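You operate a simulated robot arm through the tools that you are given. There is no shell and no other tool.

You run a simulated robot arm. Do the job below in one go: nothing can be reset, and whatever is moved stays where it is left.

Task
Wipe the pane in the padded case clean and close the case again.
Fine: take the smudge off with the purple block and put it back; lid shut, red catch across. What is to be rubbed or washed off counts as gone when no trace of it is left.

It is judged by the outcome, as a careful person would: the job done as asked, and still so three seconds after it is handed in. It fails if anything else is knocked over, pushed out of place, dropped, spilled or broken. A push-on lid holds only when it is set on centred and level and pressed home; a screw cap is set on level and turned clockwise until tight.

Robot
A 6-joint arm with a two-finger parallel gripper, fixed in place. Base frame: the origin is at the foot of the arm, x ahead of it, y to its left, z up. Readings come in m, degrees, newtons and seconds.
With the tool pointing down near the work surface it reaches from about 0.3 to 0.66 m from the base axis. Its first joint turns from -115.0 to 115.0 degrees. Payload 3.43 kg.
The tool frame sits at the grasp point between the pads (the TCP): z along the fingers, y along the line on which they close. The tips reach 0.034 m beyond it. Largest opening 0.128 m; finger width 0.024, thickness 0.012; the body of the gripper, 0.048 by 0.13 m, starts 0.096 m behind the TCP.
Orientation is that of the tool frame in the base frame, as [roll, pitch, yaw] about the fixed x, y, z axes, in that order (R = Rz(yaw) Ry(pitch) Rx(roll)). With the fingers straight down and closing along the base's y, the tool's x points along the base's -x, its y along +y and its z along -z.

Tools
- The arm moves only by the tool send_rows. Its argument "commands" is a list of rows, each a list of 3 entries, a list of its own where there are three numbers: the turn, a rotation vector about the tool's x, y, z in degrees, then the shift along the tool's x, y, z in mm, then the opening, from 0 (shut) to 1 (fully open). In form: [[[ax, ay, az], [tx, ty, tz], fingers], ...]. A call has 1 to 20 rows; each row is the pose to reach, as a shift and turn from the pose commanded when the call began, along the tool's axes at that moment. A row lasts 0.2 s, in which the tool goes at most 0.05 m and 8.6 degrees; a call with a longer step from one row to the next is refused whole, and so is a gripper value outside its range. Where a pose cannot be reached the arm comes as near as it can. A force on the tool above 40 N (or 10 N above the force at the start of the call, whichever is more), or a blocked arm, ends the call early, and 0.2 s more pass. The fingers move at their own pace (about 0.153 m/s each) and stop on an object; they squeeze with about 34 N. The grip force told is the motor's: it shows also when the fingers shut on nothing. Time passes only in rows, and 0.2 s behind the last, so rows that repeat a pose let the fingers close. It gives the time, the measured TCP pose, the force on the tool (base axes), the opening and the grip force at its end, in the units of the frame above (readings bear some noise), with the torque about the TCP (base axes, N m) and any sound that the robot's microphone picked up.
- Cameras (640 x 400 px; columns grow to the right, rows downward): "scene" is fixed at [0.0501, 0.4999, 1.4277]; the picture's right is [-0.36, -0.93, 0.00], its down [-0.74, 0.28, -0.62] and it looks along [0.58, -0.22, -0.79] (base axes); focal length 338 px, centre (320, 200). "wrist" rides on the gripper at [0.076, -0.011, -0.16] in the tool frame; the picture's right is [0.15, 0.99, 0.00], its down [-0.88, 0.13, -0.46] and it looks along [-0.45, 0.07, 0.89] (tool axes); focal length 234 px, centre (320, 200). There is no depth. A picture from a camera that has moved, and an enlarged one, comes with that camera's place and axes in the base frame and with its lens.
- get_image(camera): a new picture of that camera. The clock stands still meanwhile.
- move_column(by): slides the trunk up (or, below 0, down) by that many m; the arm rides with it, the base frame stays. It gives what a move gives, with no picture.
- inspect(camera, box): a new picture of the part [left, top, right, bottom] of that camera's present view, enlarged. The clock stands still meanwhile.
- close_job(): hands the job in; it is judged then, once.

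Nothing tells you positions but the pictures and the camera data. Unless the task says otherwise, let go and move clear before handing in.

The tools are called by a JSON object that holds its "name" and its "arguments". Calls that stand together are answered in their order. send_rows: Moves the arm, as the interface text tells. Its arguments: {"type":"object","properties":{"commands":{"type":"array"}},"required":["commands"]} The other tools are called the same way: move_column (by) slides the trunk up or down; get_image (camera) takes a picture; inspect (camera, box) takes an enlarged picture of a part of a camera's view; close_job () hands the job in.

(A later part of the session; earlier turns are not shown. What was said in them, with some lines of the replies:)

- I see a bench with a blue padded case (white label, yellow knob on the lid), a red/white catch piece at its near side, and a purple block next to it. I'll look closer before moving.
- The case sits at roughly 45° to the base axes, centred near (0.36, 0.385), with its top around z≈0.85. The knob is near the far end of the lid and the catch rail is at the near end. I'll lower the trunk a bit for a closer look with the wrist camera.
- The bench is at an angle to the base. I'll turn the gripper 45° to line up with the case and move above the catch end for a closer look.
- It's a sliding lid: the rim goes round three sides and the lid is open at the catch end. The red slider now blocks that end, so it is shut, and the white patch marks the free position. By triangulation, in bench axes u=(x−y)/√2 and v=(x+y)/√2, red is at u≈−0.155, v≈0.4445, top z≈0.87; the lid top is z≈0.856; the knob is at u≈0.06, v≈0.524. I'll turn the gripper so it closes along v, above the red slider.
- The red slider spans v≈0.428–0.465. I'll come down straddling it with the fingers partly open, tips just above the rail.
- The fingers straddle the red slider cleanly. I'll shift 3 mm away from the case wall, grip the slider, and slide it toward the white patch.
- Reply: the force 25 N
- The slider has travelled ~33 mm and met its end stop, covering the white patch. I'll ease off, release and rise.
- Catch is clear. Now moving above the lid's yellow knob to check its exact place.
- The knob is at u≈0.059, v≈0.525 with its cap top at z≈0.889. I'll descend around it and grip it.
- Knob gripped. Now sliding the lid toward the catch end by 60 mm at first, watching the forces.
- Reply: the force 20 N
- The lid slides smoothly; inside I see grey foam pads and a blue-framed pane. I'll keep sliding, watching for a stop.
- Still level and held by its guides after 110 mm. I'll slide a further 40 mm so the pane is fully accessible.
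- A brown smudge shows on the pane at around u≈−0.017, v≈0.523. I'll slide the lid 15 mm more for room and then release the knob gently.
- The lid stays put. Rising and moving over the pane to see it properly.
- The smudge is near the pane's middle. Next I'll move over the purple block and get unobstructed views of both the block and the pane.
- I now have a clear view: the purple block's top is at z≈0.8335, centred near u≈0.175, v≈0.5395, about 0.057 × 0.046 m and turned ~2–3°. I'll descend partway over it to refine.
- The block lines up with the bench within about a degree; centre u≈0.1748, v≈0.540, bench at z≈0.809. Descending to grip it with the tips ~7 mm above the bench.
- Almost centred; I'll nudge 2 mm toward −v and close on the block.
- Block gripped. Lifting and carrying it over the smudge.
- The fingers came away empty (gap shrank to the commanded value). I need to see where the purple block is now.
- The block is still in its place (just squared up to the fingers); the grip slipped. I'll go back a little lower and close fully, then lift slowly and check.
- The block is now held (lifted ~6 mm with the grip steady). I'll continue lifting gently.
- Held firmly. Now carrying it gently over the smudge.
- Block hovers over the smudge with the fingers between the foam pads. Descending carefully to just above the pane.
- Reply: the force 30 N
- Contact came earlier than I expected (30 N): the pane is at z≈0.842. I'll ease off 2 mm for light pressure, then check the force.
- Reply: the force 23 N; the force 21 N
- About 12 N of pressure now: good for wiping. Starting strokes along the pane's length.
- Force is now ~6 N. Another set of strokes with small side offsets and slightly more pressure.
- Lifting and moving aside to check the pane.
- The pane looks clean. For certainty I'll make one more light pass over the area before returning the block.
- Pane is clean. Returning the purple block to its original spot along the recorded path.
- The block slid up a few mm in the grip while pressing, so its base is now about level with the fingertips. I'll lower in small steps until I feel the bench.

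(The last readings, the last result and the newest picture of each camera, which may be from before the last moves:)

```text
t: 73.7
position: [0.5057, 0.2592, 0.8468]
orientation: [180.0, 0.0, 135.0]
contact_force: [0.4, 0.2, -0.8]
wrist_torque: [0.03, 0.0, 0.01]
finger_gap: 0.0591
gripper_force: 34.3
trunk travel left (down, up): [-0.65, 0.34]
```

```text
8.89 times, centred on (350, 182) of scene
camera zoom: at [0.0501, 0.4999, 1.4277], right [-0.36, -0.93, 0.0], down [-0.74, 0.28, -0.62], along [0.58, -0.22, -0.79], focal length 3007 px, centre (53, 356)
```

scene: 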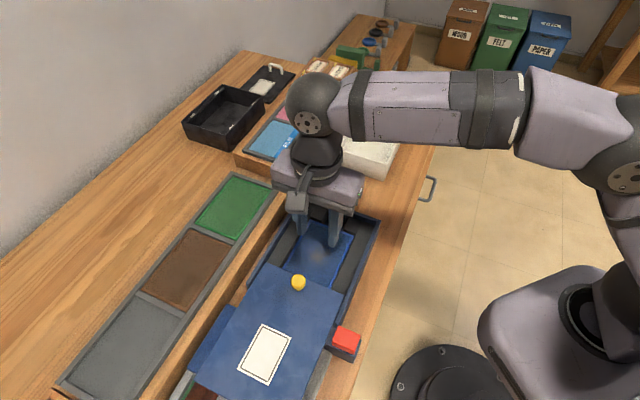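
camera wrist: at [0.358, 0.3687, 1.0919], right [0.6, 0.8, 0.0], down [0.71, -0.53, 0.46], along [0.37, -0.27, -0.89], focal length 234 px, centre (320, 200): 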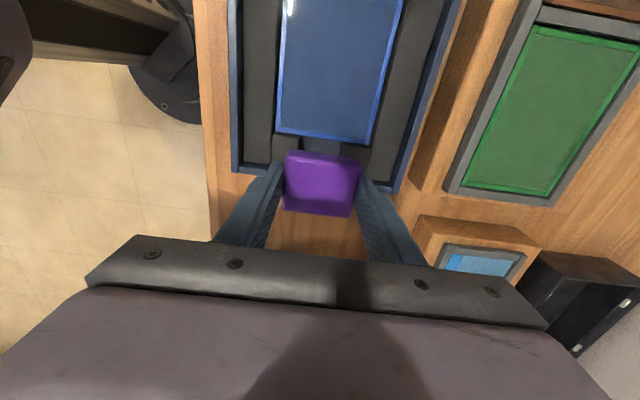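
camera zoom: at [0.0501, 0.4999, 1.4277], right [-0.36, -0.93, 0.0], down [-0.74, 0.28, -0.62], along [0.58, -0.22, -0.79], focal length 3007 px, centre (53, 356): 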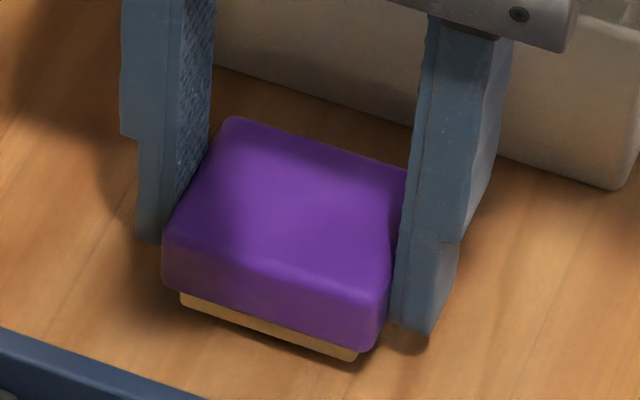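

{"name": "send_rows", "arguments": {"commands": [[[0, 0, 0], [0, 0, 1], 0.0], [[0, 0, 0], [0, 0, 2], 0.0], [[0, 0, 0], [0, 0, 3], 0.0], [[0, 0, 0], [0, 0, 3], 0.0]]}}

```text
t: 74.7
position: [0.5048, 0.2592, 0.8429]
orientation: [179.9, -0.1, 134.9]
contact_force: [0.2, 0.1, -0.8]
wrist_torque: [-0.03, -0.03, 0.01]
finger_gap: 0.0591
gripper_force: 33.8
trunk travel left (down, up): [-0.65, 0.34]
```

{"name": "send_rows", "arguments": {"commands": [[[0, 0, 0], [0, 0, 0.5], 0.0], [[0, 0, 0], [0, 0, 1], 0.0], [[0, 0, 0], [0, 0, 1], 0.0]]}}

{"name": "inspect", "arguments": {"camera": "scene", "box": [320, 160, 380, 205]}}

```text
t: 75.5
position: [0.5033, 0.2585, 0.843]
orientation: [180.0, 0.0, 135.1]
contact_force: [-1.0, 0.8, -0.1]
wrist_torque: [0.0, 0.0, 0.03]
finger_gap: 0.0591
gripper_force: 33.8
trunk travel left (down, up): [-0.65, 0.34]
```

```text
8.89 times, centred on (350, 182) of scene
camera zoom: at [0.0501, 0.4999, 1.4277], right [-0.36, -0.93, 0.0], down [-0.74, 0.28, -0.62], along [0.58, -0.22, -0.79], focal length 3007 px, centre (53, 356)
```

zoom: 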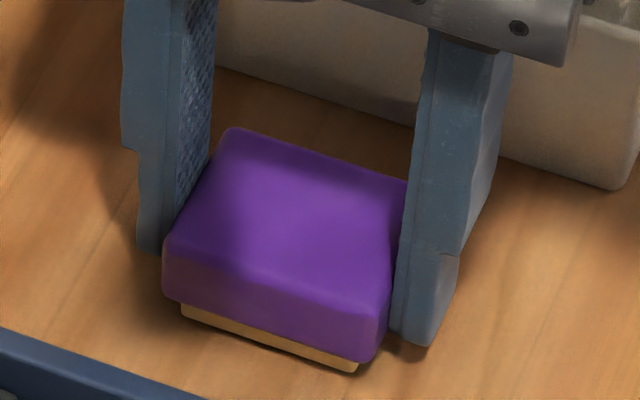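

{"name": "send_rows", "arguments": {"commands": [[[0, 0, 0], [0, 0, 0.4], 0.0], [[0, 0, 0], [0, 0, 0.4], 0.0]]}}

```text
t: 76.1
position: [0.5047, 0.2594, 0.8421]
orientation: [180.0, 0.0, 135.0]
contact_force: [0.5, 0.2, -0.6]
wrist_torque: [-0.01, -0.01, -0.01]
finger_gap: 0.059
gripper_force: 33.9
trunk travel left (down, up): [-0.65, 0.34]
```

{"name": "send_rows", "arguments": {"commands": [[[0, 0, 0], [0, 0, 0.5], 0.0], [[0, 0, 0], [0, 0, 0.5], 0.0]]}}

```text
t: 76.7
position: [0.5052, 0.2608, 0.8426]
orientation: [-180.0, 0.0, 134.9]
contact_force: [-0.3, -0.5, -1.5]
wrist_torque: [0.02, -0.01, 0.03]
finger_gap: 0.0588
gripper_force: 34.4
trunk travel left (down, up): [-0.65, 0.34]
```

{"name": "send_rows", "arguments": {"commands": [[[0, 0, 0], [0, 0, 0.5], 0.0], [[0, 0, 0], [0, 0, 0.5], 0.0]]}}

{"name": "inspect", "arguments": {"camera": "scene", "box": [320, 160, 380, 205]}}

```text
t: 77.3
position: [0.5041, 0.2585, 0.841]
orientation: [180.0, 0.0, 135.0]
contact_force: [0.3, -0.6, -0.7]
wrist_torque: [-0.03, 0.02, 0.03]
finger_gap: 0.0589
gripper_force: 33.8
trunk travel left (down, up): [-0.65, 0.34]
```

```text
8.89 times, centred on (350, 182) of scene
camera zoom: at [0.0501, 0.4999, 1.4277], right [-0.36, -0.93, 0.0], down [-0.74, 0.28, -0.62], along [0.58, -0.22, -0.79], focal length 3007 px, centre (53, 356)
```

zoom: 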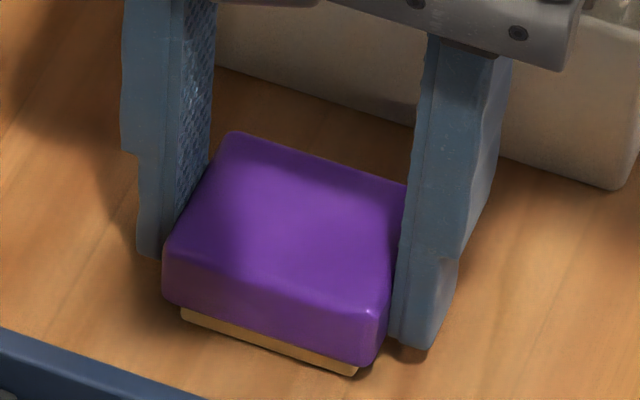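

The block is within half a millimetre of its original resting height. One more half-step, then release gently.

{"name": "send_rows", "arguments": {"commands": [[[0, 0, 0], [0, 0, 0.4], 0.0], [[0, 0, 0], [0, 0, 0.4], 0.0]]}}

```text
t: 77.9
position: [0.5051, 0.258, 0.8419]
orientation: [180.0, 0.0, 135.0]
contact_force: [0.7, 0.1, -0.5]
wrist_torque: [-0.01, -0.05, 0.04]
finger_gap: 0.059
gripper_force: 33.8
trunk travel left (down, up): [-0.65, 0.34]
```

{"name": "send_rows", "arguments": {"commands": [[[0, 0, 0], [0, 0, 0], 0.5], [[0, 0, 0], [0, 0, 0], 0.6], [[0, 0, 0], [0, 0, 0], 0.75], [[0, 0, 0], [0, 0, 0], 0.75]]}}

{"name": "inspect", "arguments": {"camera": "scene", "box": [320, 160, 380, 205]}}

{"name": "inspect", "arguments": {"camera": "wrist", "box": [220, 130, 420, 240]}}

```text
t: 78.9
position: [0.5052, 0.259, 0.8414]
orientation: [-179.9, 0.0, 135.0]
contact_force: [-0.2, 0.8, 0.5]
wrist_torque: [-0.03, 0.01, 0.01]
finger_gap: 0.096
gripper_force: 0.1
trunk travel left (down, up): [-0.65, 0.34]
```

```text
8.89 times, centred on (350, 182) of scene
camera zoom: at [0.0501, 0.4999, 1.4277], right [-0.36, -0.93, 0.0], down [-0.74, 0.28, -0.62], along [0.58, -0.22, -0.79], focal length 3007 px, centre (53, 356)
```

zoom: 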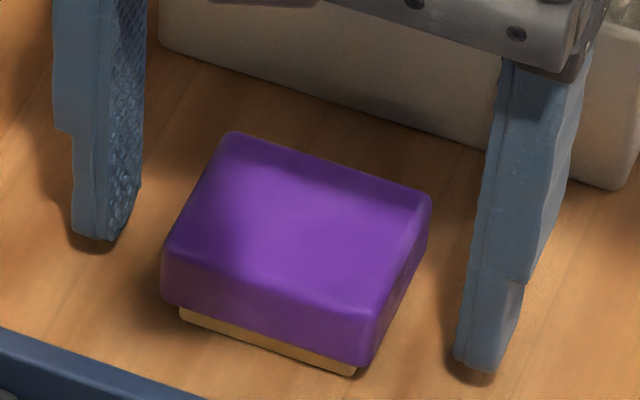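

```text
3.20 times, centred on (320, 185) of wrist
camera zoom: at [0.4431, 0.3038, 1.0008], right [0.6, 0.8, 0.0], down [0.71, -0.53, 0.46], along [0.37, -0.27, -0.89], focal length 749 px, centre (320, 248)
```

zoom: 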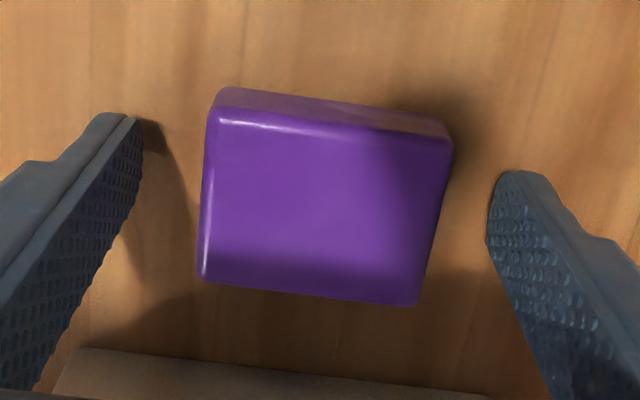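

The purple block is back in its place. Now rising and moving to the lid's knob.

{"name": "send_rows", "arguments": {"commands": [[[0, 0, 0], [0, 0, -15], 0.75], [[0, 0, 0], [0, 0, -45], 0.75], [[0, 0, 0], [0, 0, -90], 0.75], [[0, 0, 0], [0, 0, -135], 0.75], [[0, 0, 0], [40, -2, -138], 0.6], [[0, 0, 0], [85, -4, -138], 0.45], [[0, 0, 0], [130, -6, -138], 0.45], [[0, 0, 0], [175, -9, -138], 0.45], [[0, 0, 0], [220, -12, -138], 0.45], [[0, 0, 0], [260, -14, -138], 0.45], [[0, 0, 0], [283, -14.6, -138], 0.45], [[0, 0, 0], [283, -14.6, -138], 0.45]]}}

{"name": "get_image", "arguments": {"camera": "wrist"}}

{"name": "inspect", "arguments": {"camera": "wrist", "box": [240, 80, 420, 220]}}

{"name": "get_image", "arguments": {"camera": "scene"}}

```text
t: 81.5
position: [0.2955, 0.4451, 0.9773]
orientation: [-179.9, 0.0, 135.1]
contact_force: [-0.2, 0.3, -0.7]
wrist_torque: [0.03, -0.01, 0.0]
finger_gap: 0.0573
gripper_force: 0.1
trunk travel left (down, up): [-0.65, 0.34]
```

```text
taken
camera wrist: at [0.2331, 0.4909, 1.1368], right [0.6, 0.8, 0.0], down [0.71, -0.53, 0.46], along [0.37, -0.27, -0.89], focal length 234 px, centre (320, 200)
```

wrist: 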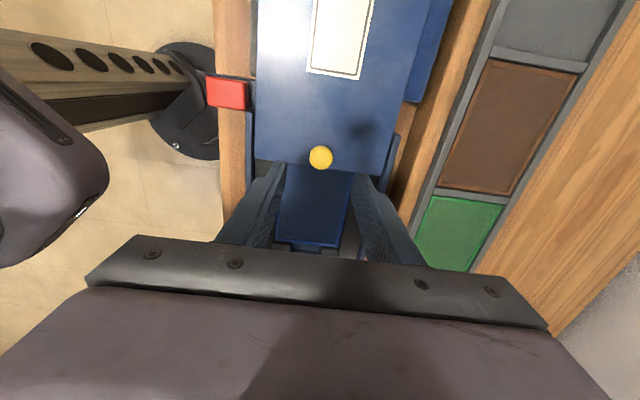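

```text
2.86 times, centred on (330, 150) of wrist
camera zoom: at [0.2331, 0.4909, 1.1368], right [0.6, 0.8, 0.0], down [0.71, -0.53, 0.46], along [0.37, -0.27, -0.89], focal length 669 px, centre (291, 343)
```

zoom: 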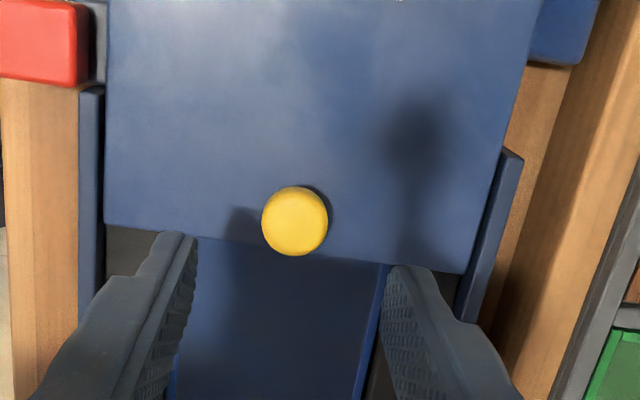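

```text
taken
```

scene: 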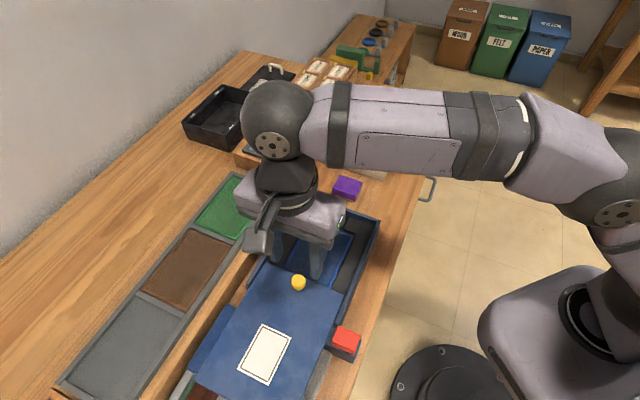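

Knob is nearly centred below. Descending and gripping it again.

{"name": "send_rows", "arguments": {"commands": [[[0, 0, 0], [2, 1.5, 10], 0.45], [[0, 0, 0], [2, 1.5, 30], 0.45], [[0, 0, 0], [2, 1.5, 50], 0.45], [[0, 0, 0], [2, 1.5, 68], 0.45], [[0, 0, 0], [2, 1.5, 78], 0.45], [[0, 0, 0], [2, 1.5, 78], 0.45], [[0, 0, 0], [2, 1.5, 78], 0.3], [[0, 0, 0], [2, 1.5, 78], 0.1], [[0, 0, 0], [2, 1.5, 78], 0.1], [[0, 0, 0], [2, 1.5, 78], 0.1]]}}

{"name": "inspect", "arguments": {"camera": "wrist", "box": [240, 120, 420, 250]}}

```text
t: 83.7
position: [0.2918, 0.4506, 0.8999]
orientation: [-180.0, 0.1, 135.0]
contact_force: [-0.9, -2.1, -2.2]
wrist_torque: [0.0, 0.09, 0.02]
finger_gap: 0.0251
gripper_force: 44.8
trunk travel left (down, up): [-0.65, 0.34]
```

```text
3.08 times, centred on (330, 185) of wrist
camera zoom: at [0.2303, 0.4958, 1.0592], right [0.6, 0.8, 0.0], down [0.71, -0.53, 0.46], along [0.37, -0.27, -0.89], focal length 720 px, centre (289, 246)
```

zoom: 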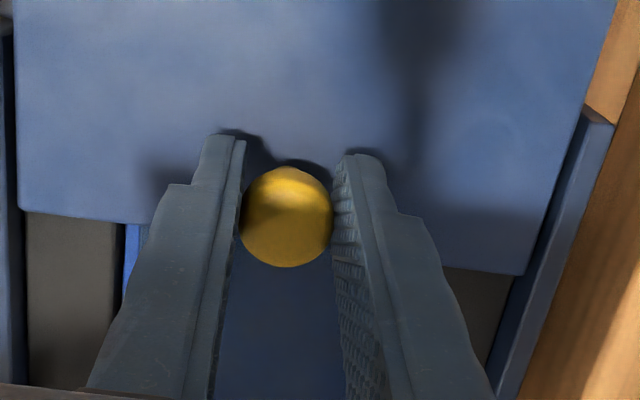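

Gripped. Sliding the lid shut along the guides, most of the way first.

{"name": "send_rows", "arguments": {"commands": [[[0, 0, 0], [-4, 0, 0], 0.1], [[0, 0, 0], [-10, 0, 0], 0.1], [[0, 0, 0], [-18, 0, 0], 0.1], [[0, 0, 0], [-26, 0, 0], 0.1], [[0, 0, 0], [-34, 0, 0], 0.1], [[0, 0, 0], [-42, 0, 0], 0.1], [[0, 0, 0], [-50, 0, 0], 0.1], [[0, 0, 0], [-58, 0, 0], 0.1], [[0, 0, 0], [-66, 0, 0], 0.1], [[0, 0, 0], [-74, 0, 0], 0.1], [[0, 0, 0], [-80, 0, 0], 0.1], [[0, 0, 0], [-80, 0, 0], 0.1]]}}

```text
t: 86.3
position: [0.3493, 0.3925, 0.8992]
orientation: [-179.7, 0.1, 134.9]
contact_force: [-7.8, -8.3, -17.8]
wrist_torque: [-0.15, 0.17, -0.07]
finger_gap: 0.0247
gripper_force: 44.7
trunk travel left (down, up): [-0.65, 0.34]
```

{"name": "send_rows", "arguments": {"commands": [[[0, 0, 0], [-2, -0.5, 0.6], 0.1], [[0, 0, 0], [-10, -0.5, 0.6], 0.1], [[0, 0, 0], [-18, -0.5, 0.6], 0.1], [[0, 0, 0], [-26, -0.5, 0.6], 0.1], [[0, 0, 0], [-34, -0.5, 0.6], 0.1], [[0, 0, 0], [-42, -0.5, 0.6], 0.1], [[0, 0, 0], [-50, -0.5, 0.6], 0.1], [[0, 0, 0], [-58, -0.5, 0.6], 0.1], [[0, 0, 0], [-66, -0.5, 0.6], 0.1], [[0, 0, 0], [-72, -0.5, 0.6], 0.1], [[0, 0, 0], [-72, -0.5, 0.6], 0.1]]}}

{"name": "inspect", "arguments": {"camera": "scene", "box": [230, 170, 410, 370]}}

{"name": "inspect", "arguments": {"camera": "wrist", "box": [200, 120, 440, 250]}}

```text
t: 88.7
position: [0.3988, 0.3436, 0.899]
orientation: [-179.8, 0.0, 135.0]
contact_force: [-10.4, -9.7, -10.7]
wrist_torque: [-0.15, 0.28, -0.06]
finger_gap: 0.0252
gripper_force: 45.2
trunk travel left (down, up): [-0.65, 0.34]
```

```text
2.00 times, centred on (320, 270) of scene
camera zoom: at [0.0501, 0.4999, 1.4277], right [-0.36, -0.93, 0.0], down [-0.74, 0.28, -0.62], along [0.58, -0.22, -0.79], focal length 677 px, centre (320, 60)
```

zoom: 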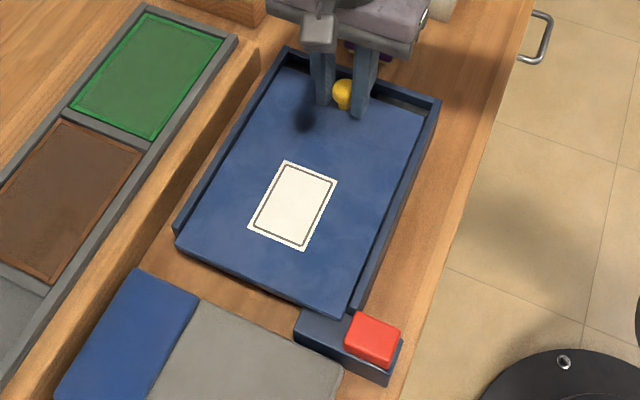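

```text
2.67 times, centred on (320, 185) of wrist
camera zoom: at [0.3385, 0.3883, 1.0594], right [0.6, 0.8, 0.0], down [0.72, -0.53, 0.46], along [0.36, -0.27, -0.89], focal length 624 px, centre (320, 240)
```

zoom: 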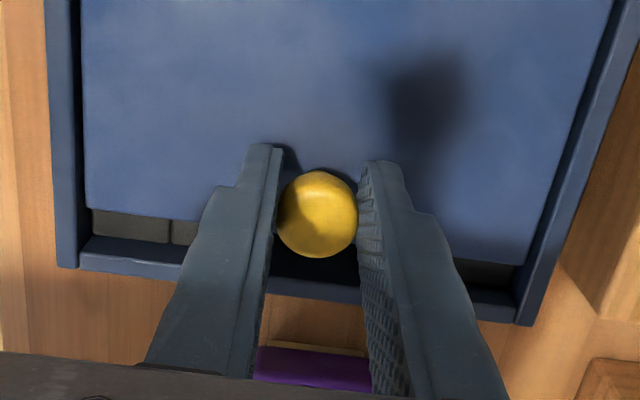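

About 15 mm left. Correcting the slight side load and pushing the last bit in small steps.

{"name": "send_rows", "arguments": {"commands": [[[0, 0, 0], [-2, -0.8, 0.3], 0.1], [[0, 0, 0], [-5, -0.8, 0.3], 0.1], [[0, 0, 0], [-8, -0.8, 0.3], 0.1], [[0, 0, 0], [-10, -0.8, 0.3], 0.1], [[0, 0, 0], [-10, -0.8, 0.3], 0.1]]}}

```text
t: 89.9
position: [0.4064, 0.334, 0.8988]
orientation: [-179.9, 0.0, 135.0]
contact_force: [-6.3, -5.0, -13.9]
wrist_torque: [0.0, 0.18, 0.02]
finger_gap: 0.025
gripper_force: 45.4
trunk travel left (down, up): [-0.65, 0.34]
```

{"name": "send_rows", "arguments": {"commands": [[[0, 0, 0], [-1, -0.4, 0.3], 0.1], [[0, 0, 0], [-2, -0.4, 0.3], 0.1], [[0, 0, 0], [-3, -0.4, 0.3], 0.1], [[0, 0, 0], [-3, -0.4, 0.3], 0.1]]}}

{"name": "inspect", "arguments": {"camera": "wrist", "box": [200, 120, 440, 250]}}

{"name": "inspect", "arguments": {"camera": "scene", "box": [290, 180, 390, 240]}}

```text
t: 90.9
position: [0.4078, 0.3344, 0.8995]
orientation: [179.9, 0.0, 135.0]
contact_force: [-4.5, -4.2, -12.4]
wrist_torque: [-0.01, 0.18, -0.02]
finger_gap: 0.025
gripper_force: 45.3
trunk travel left (down, up): [-0.65, 0.34]
```

```text
2.67 times, centred on (320, 185) of wrist
camera zoom: at [0.3471, 0.379, 1.0595], right [0.6, 0.8, 0.0], down [0.71, -0.53, 0.46], along [0.37, -0.27, -0.89], focal length 624 px, centre (320, 240)
```

zoom: 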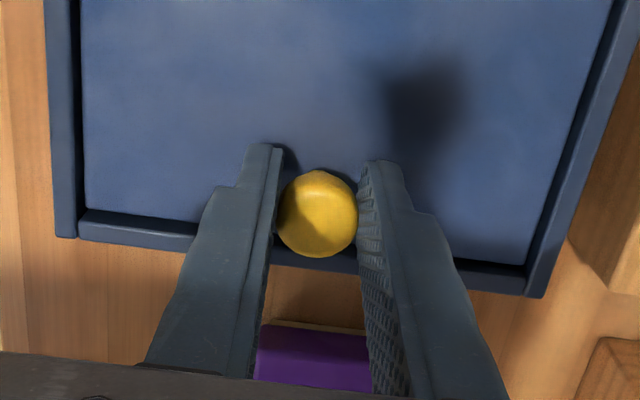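

```text
6.40 times, centred on (340, 210) of scene
camera zoom: at [0.0501, 0.4999, 1.4277], right [-0.36, -0.93, 0.0], down [-0.74, 0.28, -0.62], along [0.58, -0.22, -0.79], focal length 2165 px, centre (192, 136)
```

zoom: 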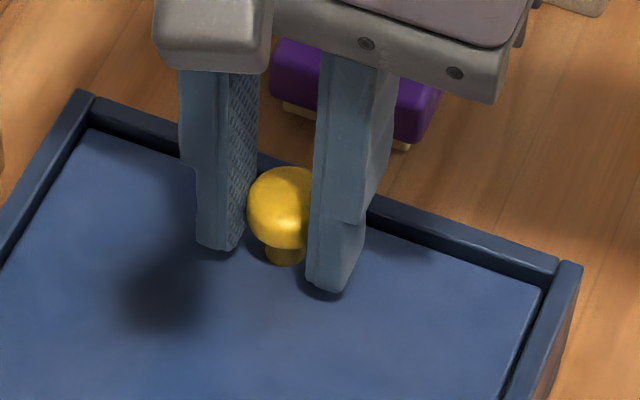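

{"name": "send_rows", "arguments": {"commands": [[[0, 0, 0], [-0.7, 0, 0], 0.1], [[0, 0, 0], [-1.4, 0, 0], 0.1], [[0, 0, 0], [-2, 0, 0], 0.1], [[0, 0, 0], [-2, 0, 0], 0.1]]}}

{"name": "inspect", "arguments": {"camera": "scene", "box": [290, 180, 390, 240]}}

{"name": "inspect", "arguments": {"camera": "scene", "box": [280, 290, 400, 370]}}

```text
t: 91.9
position: [0.4096, 0.3327, 0.9004]
orientation: [179.9, 0.0, 135.0]
contact_force: [-4.8, -0.8, -4.8]
wrist_torque: [-0.02, 0.11, -0.03]
finger_gap: 0.025
gripper_force: 44.6
trunk travel left (down, up): [-0.65, 0.34]
```

```text
6.40 times, centred on (340, 210) of scene
camera zoom: at [0.0501, 0.4999, 1.4277], right [-0.36, -0.93, 0.0], down [-0.74, 0.28, -0.62], along [0.58, -0.22, -0.79], focal length 2165 px, centre (192, 136)
```

zoom: 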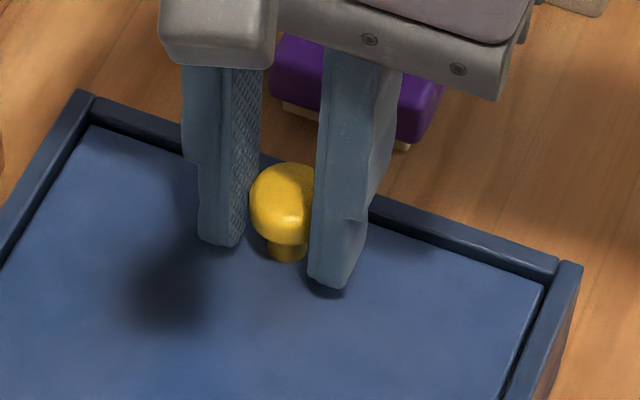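

```text
5.00 times, centred on (340, 330) of scene
camera zoom: at [0.0501, 0.4999, 1.4277], right [-0.36, -0.93, 0.0], down [-0.74, 0.28, -0.62], along [0.58, -0.22, -0.79], focal length 1692 px, centre (220, -450)
```

zoom: 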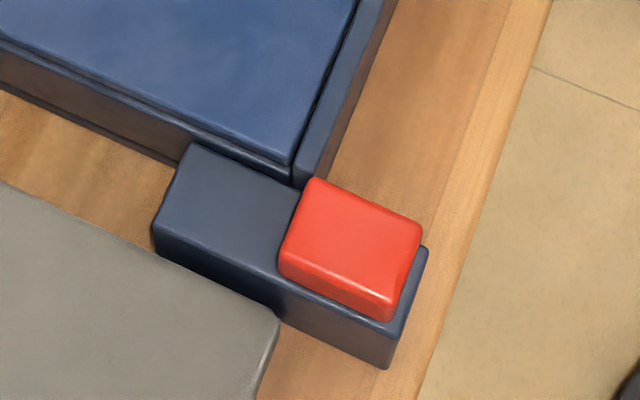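

{"name": "send_rows", "arguments": {"commands": [[[0, 0, 0], [-0.7, 0, 0], 0.1], [[0, 0, 0], [-1.4, 0, 0], 0.1], [[0, 0, 0], [-2, 0, 0], 0.1], [[0, 0, 0], [-2, 0, 0], 0.1]]}}

{"name": "inspect", "arguments": {"camera": "scene", "box": [290, 180, 390, 240]}}

```text
t: 92.9
position: [0.4097, 0.3323, 0.9001]
orientation: [180.0, -0.1, 135.0]
contact_force: [-15.6, 7.3, -3.4]
wrist_torque: [0.16, 0.36, 0.03]
finger_gap: 0.0253
gripper_force: 45.1
trunk travel left (down, up): [-0.65, 0.34]
```

```text
6.40 times, centred on (340, 210) of scene
camera zoom: at [0.0501, 0.4999, 1.4277], right [-0.36, -0.93, 0.0], down [-0.74, 0.28, -0.62], along [0.58, -0.22, -0.79], focal length 2165 px, centre (192, 136)
```

zoom: 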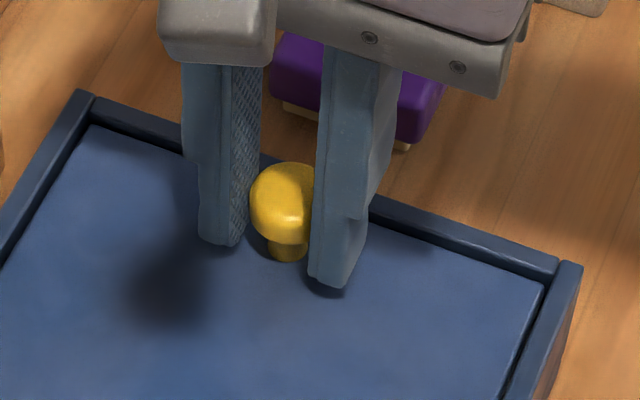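

The lid has met its stop and the knob is back exactly where it began. Releasing and rising.

{"name": "send_rows", "arguments": {"commands": [[[0, 0, 0], [0.7, 0, 0], 0.1], [[0, 0, 0], [0.7, 0, 0], 0.3], [[0, 0, 0], [0.7, 0, 0], 0.45], [[0, 0, 0], [0.7, 0, 0], 0.45], [[0, 0, 0], [0.7, 0, -20], 0.45], [[0, 0, 0], [0.7, 0, -50], 0.45], [[0, 0, 0], [0.7, 0, -80], 0.45], [[0, 0, 0], [0.7, 0, -80], 0.45]]}}

{"name": "get_image", "arguments": {"camera": "scene"}}

{"name": "inspect", "arguments": {"camera": "wrist", "box": [200, 80, 440, 230]}}

```text
t: 94.7
position: [0.4121, 0.3314, 0.9798]
orientation: [180.0, -0.1, 134.9]
contact_force: [0.6, -0.4, 1.2]
wrist_torque: [-0.01, 0.01, 0.01]
finger_gap: 0.0578
gripper_force: 0.1
trunk travel left (down, up): [-0.65, 0.34]
```

```text
taken
```

scene: 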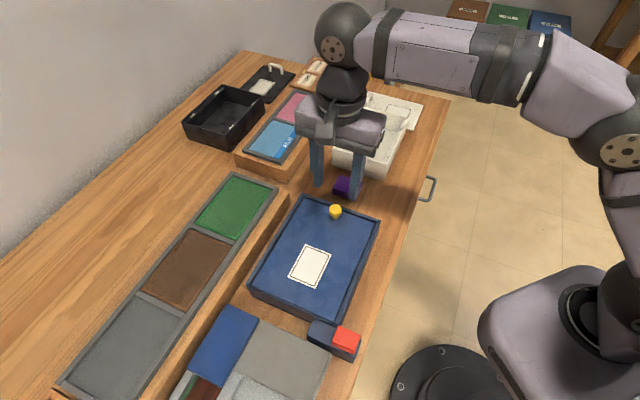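

```text
2.67 times, centred on (320, 155) of wrist
camera zoom: at [0.3515, 0.3759, 1.1397], right [0.6, 0.8, 0.0], down [0.71, -0.53, 0.46], along [0.37, -0.27, -0.89], focal length 624 px, centre (320, 320)
```

zoom: 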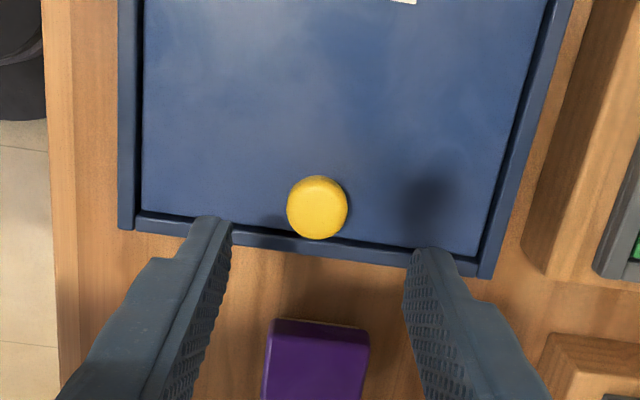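

Lid shut. Now moving to the red slider.

{"name": "send_rows", "arguments": {"commands": [[[0, 0, 0], [30, -15, 0], 0.47], [[0, 0, 0], [70, -36, 0], 0.47], [[0, 0, 0], [110, -57, 0], 0.47], [[0, 0, 0], [150, -78, 0], 0.47], [[0, 0, 0], [185, -97, 0], 0.47], [[0, 0, 0], [207, -108, 0], 0.47], [[0, 0, 0], [215, -112, 0], 0.47], [[0, 0, 0], [215, -112, 0], 0.47]]}}

{"name": "inspect", "arguments": {"camera": "wrist", "box": [220, 80, 440, 230]}}

```text
t: 96.5
position: [0.1825, 0.4051, 0.9775]
orientation: [180.0, 0.1, 135.0]
contact_force: [-0.3, 0.1, 1.3]
wrist_torque: [0.02, -0.03, 0.01]
finger_gap: 0.0604
gripper_force: 0.0
trunk travel left (down, up): [-0.65, 0.34]
```

```text
2.67 times, centred on (330, 155) of wrist
camera zoom: at [0.1196, 0.4494, 1.1381], right [0.6, 0.8, 0.0], down [0.71, -0.53, 0.46], along [0.37, -0.27, -0.89], focal length 624 px, centre (293, 320)
```

zoom: 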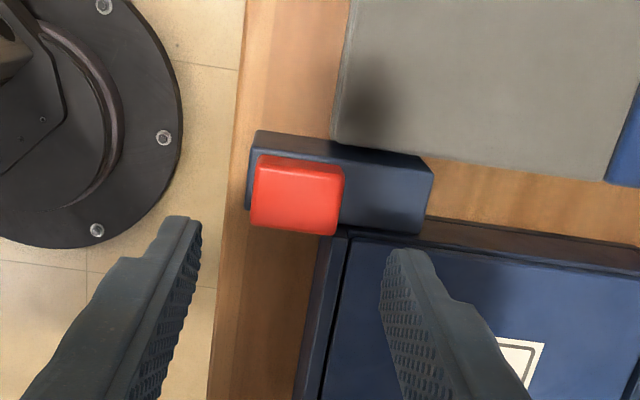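

Red slider centred between the fingers. Descending to straddle and grip.

{"name": "send_rows", "arguments": {"commands": [[[0, 0, 0], [2, 0, 15], 0.47], [[0, 0, 0], [2, 0, 40], 0.47], [[0, 0, 0], [2, 0, 60], 0.47], [[0, 0, 0], [2, 0, 75], 0.47], [[0, 0, 0], [2, 0, 83], 0.47], [[0, 0, 0], [2, 0, 87], 0.47], [[0, 0, 0], [2, 0, 87], 0.47], [[0, 0, 0], [2, 0, 87], 0.3], [[0, 0, 0], [2, 0, 87], 0.2], [[0, 0, 0], [2, 0, 87], 0.2]]}}

{"name": "inspect", "arguments": {"camera": "wrist", "box": [240, 120, 420, 230]}}

```text
t: 98.7
position: [0.18, 0.4072, 0.8905]
orientation: [179.8, 0.1, 135.0]
contact_force: [7.2, 5.6, -2.4]
wrist_torque: [0.38, -0.34, 0.02]
finger_gap: 0.0389
gripper_force: 45.5
trunk travel left (down, up): [-0.65, 0.34]
```

```text
3.56 times, centred on (330, 175) of wrist
camera zoom: at [0.1196, 0.4508, 1.0506], right [0.6, 0.8, 0.0], down [0.71, -0.53, 0.46], along [0.37, -0.27, -0.89], focal length 833 px, centre (284, 289)
```

zoom: 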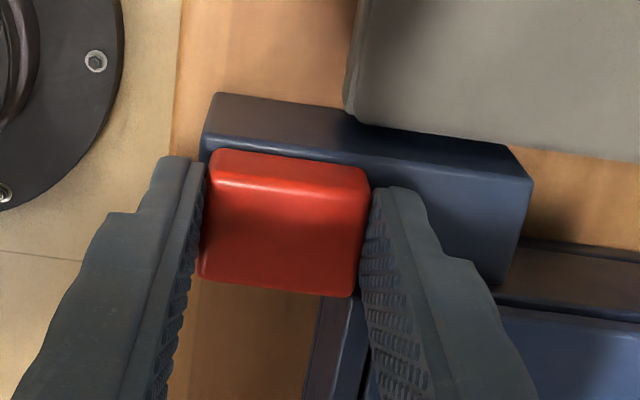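

{"name": "send_rows", "arguments": {"commands": [[[0, 0, 0], [0, 4, 0], 0.2], [[0, 0, 0], [0, 9, 0], 0.2], [[0, 0, 0], [0, 14, 0], 0.2], [[0, 0, 0], [0, 19, 0], 0.2], [[0, 0, 0], [0, 24, 0], 0.2], [[0, 0, 0], [0, 28, 0], 0.2], [[0, 0, 0], [0, 31, 0], 0.2], [[0, 0, 0], [0, 31, 0], 0.2]]}}

{"name": "inspect", "arguments": {"camera": "wrist", "box": [240, 120, 420, 230]}}

{"name": "inspect", "arguments": {"camera": "scene", "box": [280, 290, 400, 370]}}

```text
t: 100.5
position: [0.2027, 0.4273, 0.8907]
orientation: [-179.8, 0.1, 135.0]
contact_force: [3.1, -3.8, -21.2]
wrist_torque: [-0.31, -0.09, -0.04]
finger_gap: 0.0391
gripper_force: 44.7
trunk travel left (down, up): [-0.65, 0.34]
```

```text
3.56 times, centred on (330, 175) of wrist
camera zoom: at [0.1411, 0.4731, 1.0505], right [0.6, 0.8, 0.0], down [0.72, -0.53, 0.46], along [0.37, -0.28, -0.89], focal length 833 px, centre (284, 289)
```

zoom: 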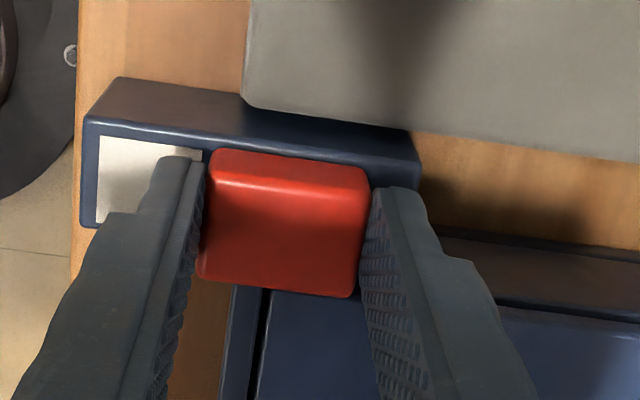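

```text
5.00 times, centred on (340, 330) of scene
camera zoom: at [0.0501, 0.4999, 1.4277], right [-0.36, -0.93, 0.0], down [-0.74, 0.28, -0.62], along [0.58, -0.22, -0.79], focal length 1692 px, centre (220, -450)
```

zoom: 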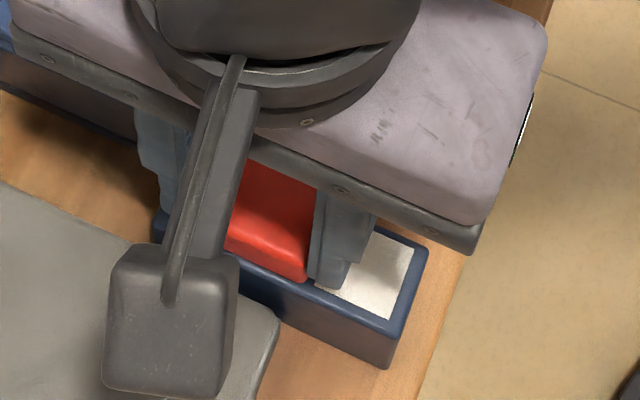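

White patch is exposed again. Nudging a little further to feel the closed stop.

{"name": "send_rows", "arguments": {"commands": [[[0, 0, 0], [0, 0.7, 0.6], 0.2], [[0, 0, 0], [0, 1.4, 0.6], 0.2], [[0, 0, 0], [0, 2, 0.6], 0.2], [[0, 0, 0], [0, 2, 0.6], 0.2]]}}

```text
t: 101.5
position: [0.2028, 0.4273, 0.8909]
orientation: [-179.7, 0.1, 135.0]
contact_force: [7.3, -9.4, -17.1]
wrist_torque: [-0.52, -0.57, 0.01]
finger_gap: 0.0391
gripper_force: 44.9
trunk travel left (down, up): [-0.65, 0.34]
```

{"name": "send_rows", "arguments": {"commands": [[[0, 0, 0], [-1, 0.7, 0.4], 0.2], [[0, 0, 0], [-1, 1.4, 0.4], 0.2], [[0, 0, 0], [-1, 2, 0.4], 0.2], [[0, 0, 0], [-1, 2, 0.4], 0.2]]}}

```text
t: 102.5
position: [0.2035, 0.4298, 0.8909]
orientation: [-179.9, -0.1, 135.0]
contact_force: [-1.9, -10.1, -9.6]
wrist_torque: [-0.39, 0.05, 0.13]
finger_gap: 0.0389
gripper_force: 45.2
trunk travel left (down, up): [-0.65, 0.34]
```

The slider is at its original closed position. Releasing and rising clear.

{"name": "send_rows", "arguments": {"commands": [[[0, 0, 0], [0, -0.5, 0], 0.2], [[0, 0, 0], [0, -0.5, 0], 0.35], [[0, 0, 0], [0, -0.5, 0], 0.42], [[0, 0, 0], [0, -0.5, 0], 0.42], [[0, 0, 0], [0, -0.5, -15], 0.42], [[0, 0, 0], [0, -0.5, -45], 0.42], [[0, 0, 0], [0, -0.5, -90], 0.42], [[0, 0, 0], [0, -0.5, -130], 0.42], [[0, 0, 0], [0, -0.5, -130], 0.42]]}}

{"name": "inspect", "arguments": {"camera": "wrist", "box": [220, 80, 440, 230]}}

{"name": "inspect", "arguments": {"camera": "scene", "box": [280, 290, 400, 370]}}

```text
t: 104.5
position: [0.2042, 0.4267, 1.0214]
orientation: [179.9, 0.0, 135.0]
contact_force: [-0.1, 0.2, 0.3]
wrist_torque: [0.0, 0.01, 0.01]
finger_gap: 0.0537
gripper_force: 0.1
trunk travel left (down, up): [-0.65, 0.34]
```

```text
2.67 times, centred on (330, 155) of wrist
camera zoom: at [0.1432, 0.4715, 1.1811], right [0.6, 0.8, 0.0], down [0.71, -0.53, 0.46], along [0.37, -0.27, -0.89], focal length 624 px, centre (293, 320)
```

zoom: 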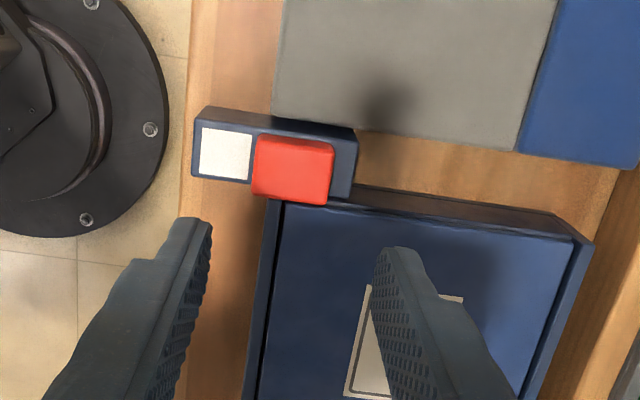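

```text
5.00 times, centred on (340, 330) of scene
camera zoom: at [0.0501, 0.4999, 1.4277], right [-0.36, -0.93, 0.0], down [-0.74, 0.28, -0.62], along [0.58, -0.22, -0.79], focal length 1692 px, centre (220, -450)
```

zoom: 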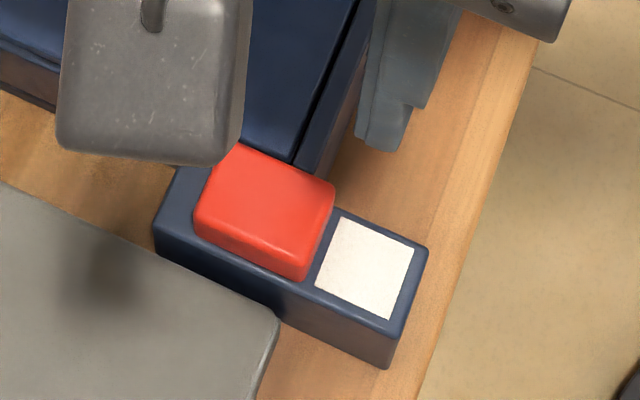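

Catch is back across exactly as at the start. Moving the arm clear and making a final check of everything.

{"name": "send_rows", "arguments": {"commands": [[[0, 0, 0], [-20, -10, -30], 0.42], [[0, 0, 0], [-40, -30, -60], 0.42], [[0, 0, 0], [-60, -50, -80], 0.42], [[0, 0, 0], [-80, -70, -90], 0.42], [[0, 0, 0], [-100, -85, -100], 0.42], [[0, 0, 0], [-120, -95, -100], 0.42], [[0, 0, 0], [-120, -95, -100], 0.42]]}}

{"name": "move_column", "arguments": {"by": 0.1}}

{"name": "get_image", "arguments": {"camera": "scene"}}

{"name": "get_image", "arguments": {"camera": "wrist"}}

{"name": "inspect", "arguments": {"camera": "scene", "box": [230, 160, 400, 370]}}

```text
t: 106.1
position: [0.2195, 0.2761, 1.1207]
orientation: [-180.0, 0.0, 135.0]
contact_force: [0.2, 0.6, 0.0]
wrist_torque: [-0.01, 0.02, 0.02]
finger_gap: 0.054
gripper_force: 0.1
trunk travel left (down, up): [-0.65, 0.34]
```

```text
t: 107.4
position: [0.2203, 0.2773, 1.221]
orientation: [-179.9, 0.0, 135.0]
contact_force: [0.8, 0.3, 0.5]
wrist_torque: [0.03, 0.0, -0.02]
finger_gap: 0.0533
gripper_force: 0.1
trunk travel left (down, up): [-0.75, 0.24]
```

```text
taken
```

scene: 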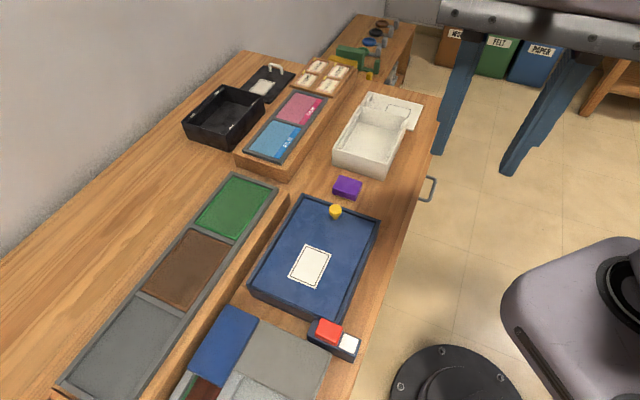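

```text
taken
camera wrist: at [0.158, 0.3214, 1.3803], right [0.6, 0.8, 0.0], down [0.71, -0.53, 0.46], along [0.37, -0.27, -0.89], focal length 234 px, centre (320, 200)
```

wrist: 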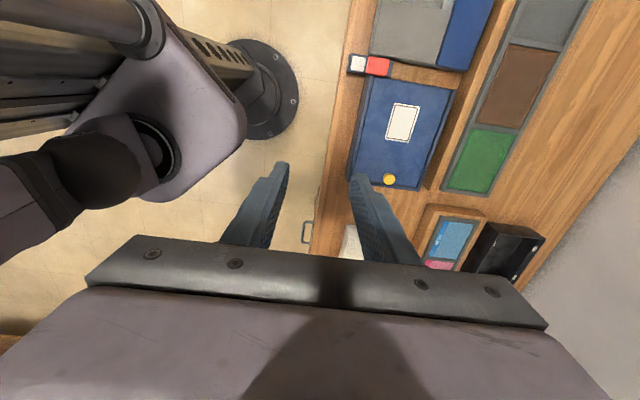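

```text
1.90 times, centred on (315, 265) of scene
camera zoom: at [0.0501, 0.4999, 1.4277], right [-0.36, -0.93, 0.0], down [-0.74, 0.28, -0.62], along [0.58, -0.22, -0.79], focal length 644 px, centre (330, 76)
```

zoom: 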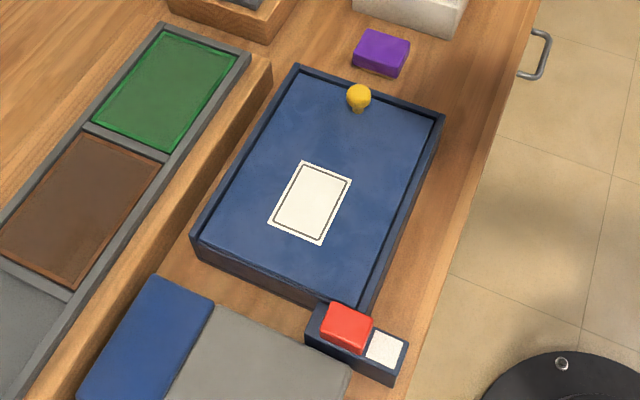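

The scene now matches how it started: lid fully in, red catch across with the white patch showing, purple block back in its place, arm clear. The pane showed no trace of the smudge in the last views before I slid the lid shut, so I'm handing in.

{"name": "close_job", "arguments": {}}

```text
The job is handed in.
```

The smudge is off the pane, the case is closed again, and the job is handed in. The lid is pushed in to its stop with the red catch across. The purple block is back in its spot to within about a millimetre, and the arm is clear of the bench.

- **Pane check:** after two passes with the block, neither camera showed any trace of the smudge. I couldn't see the last 2–3 cm of the pane at the catch end, because the lid still covered it when open.
- **First touch too firm:** the pane sat higher than I had estimated, so the block first met it at about 30 N. I eased off to roughly 6–12 N for the wiping. The block slid up about 5 mm in the grip, so the fingertips may have touched the pane lightly. I saw no mark.
- **First grip slipped:** on the first try the block stayed on the bench and was only squared up by a degree or two. The second grip held.
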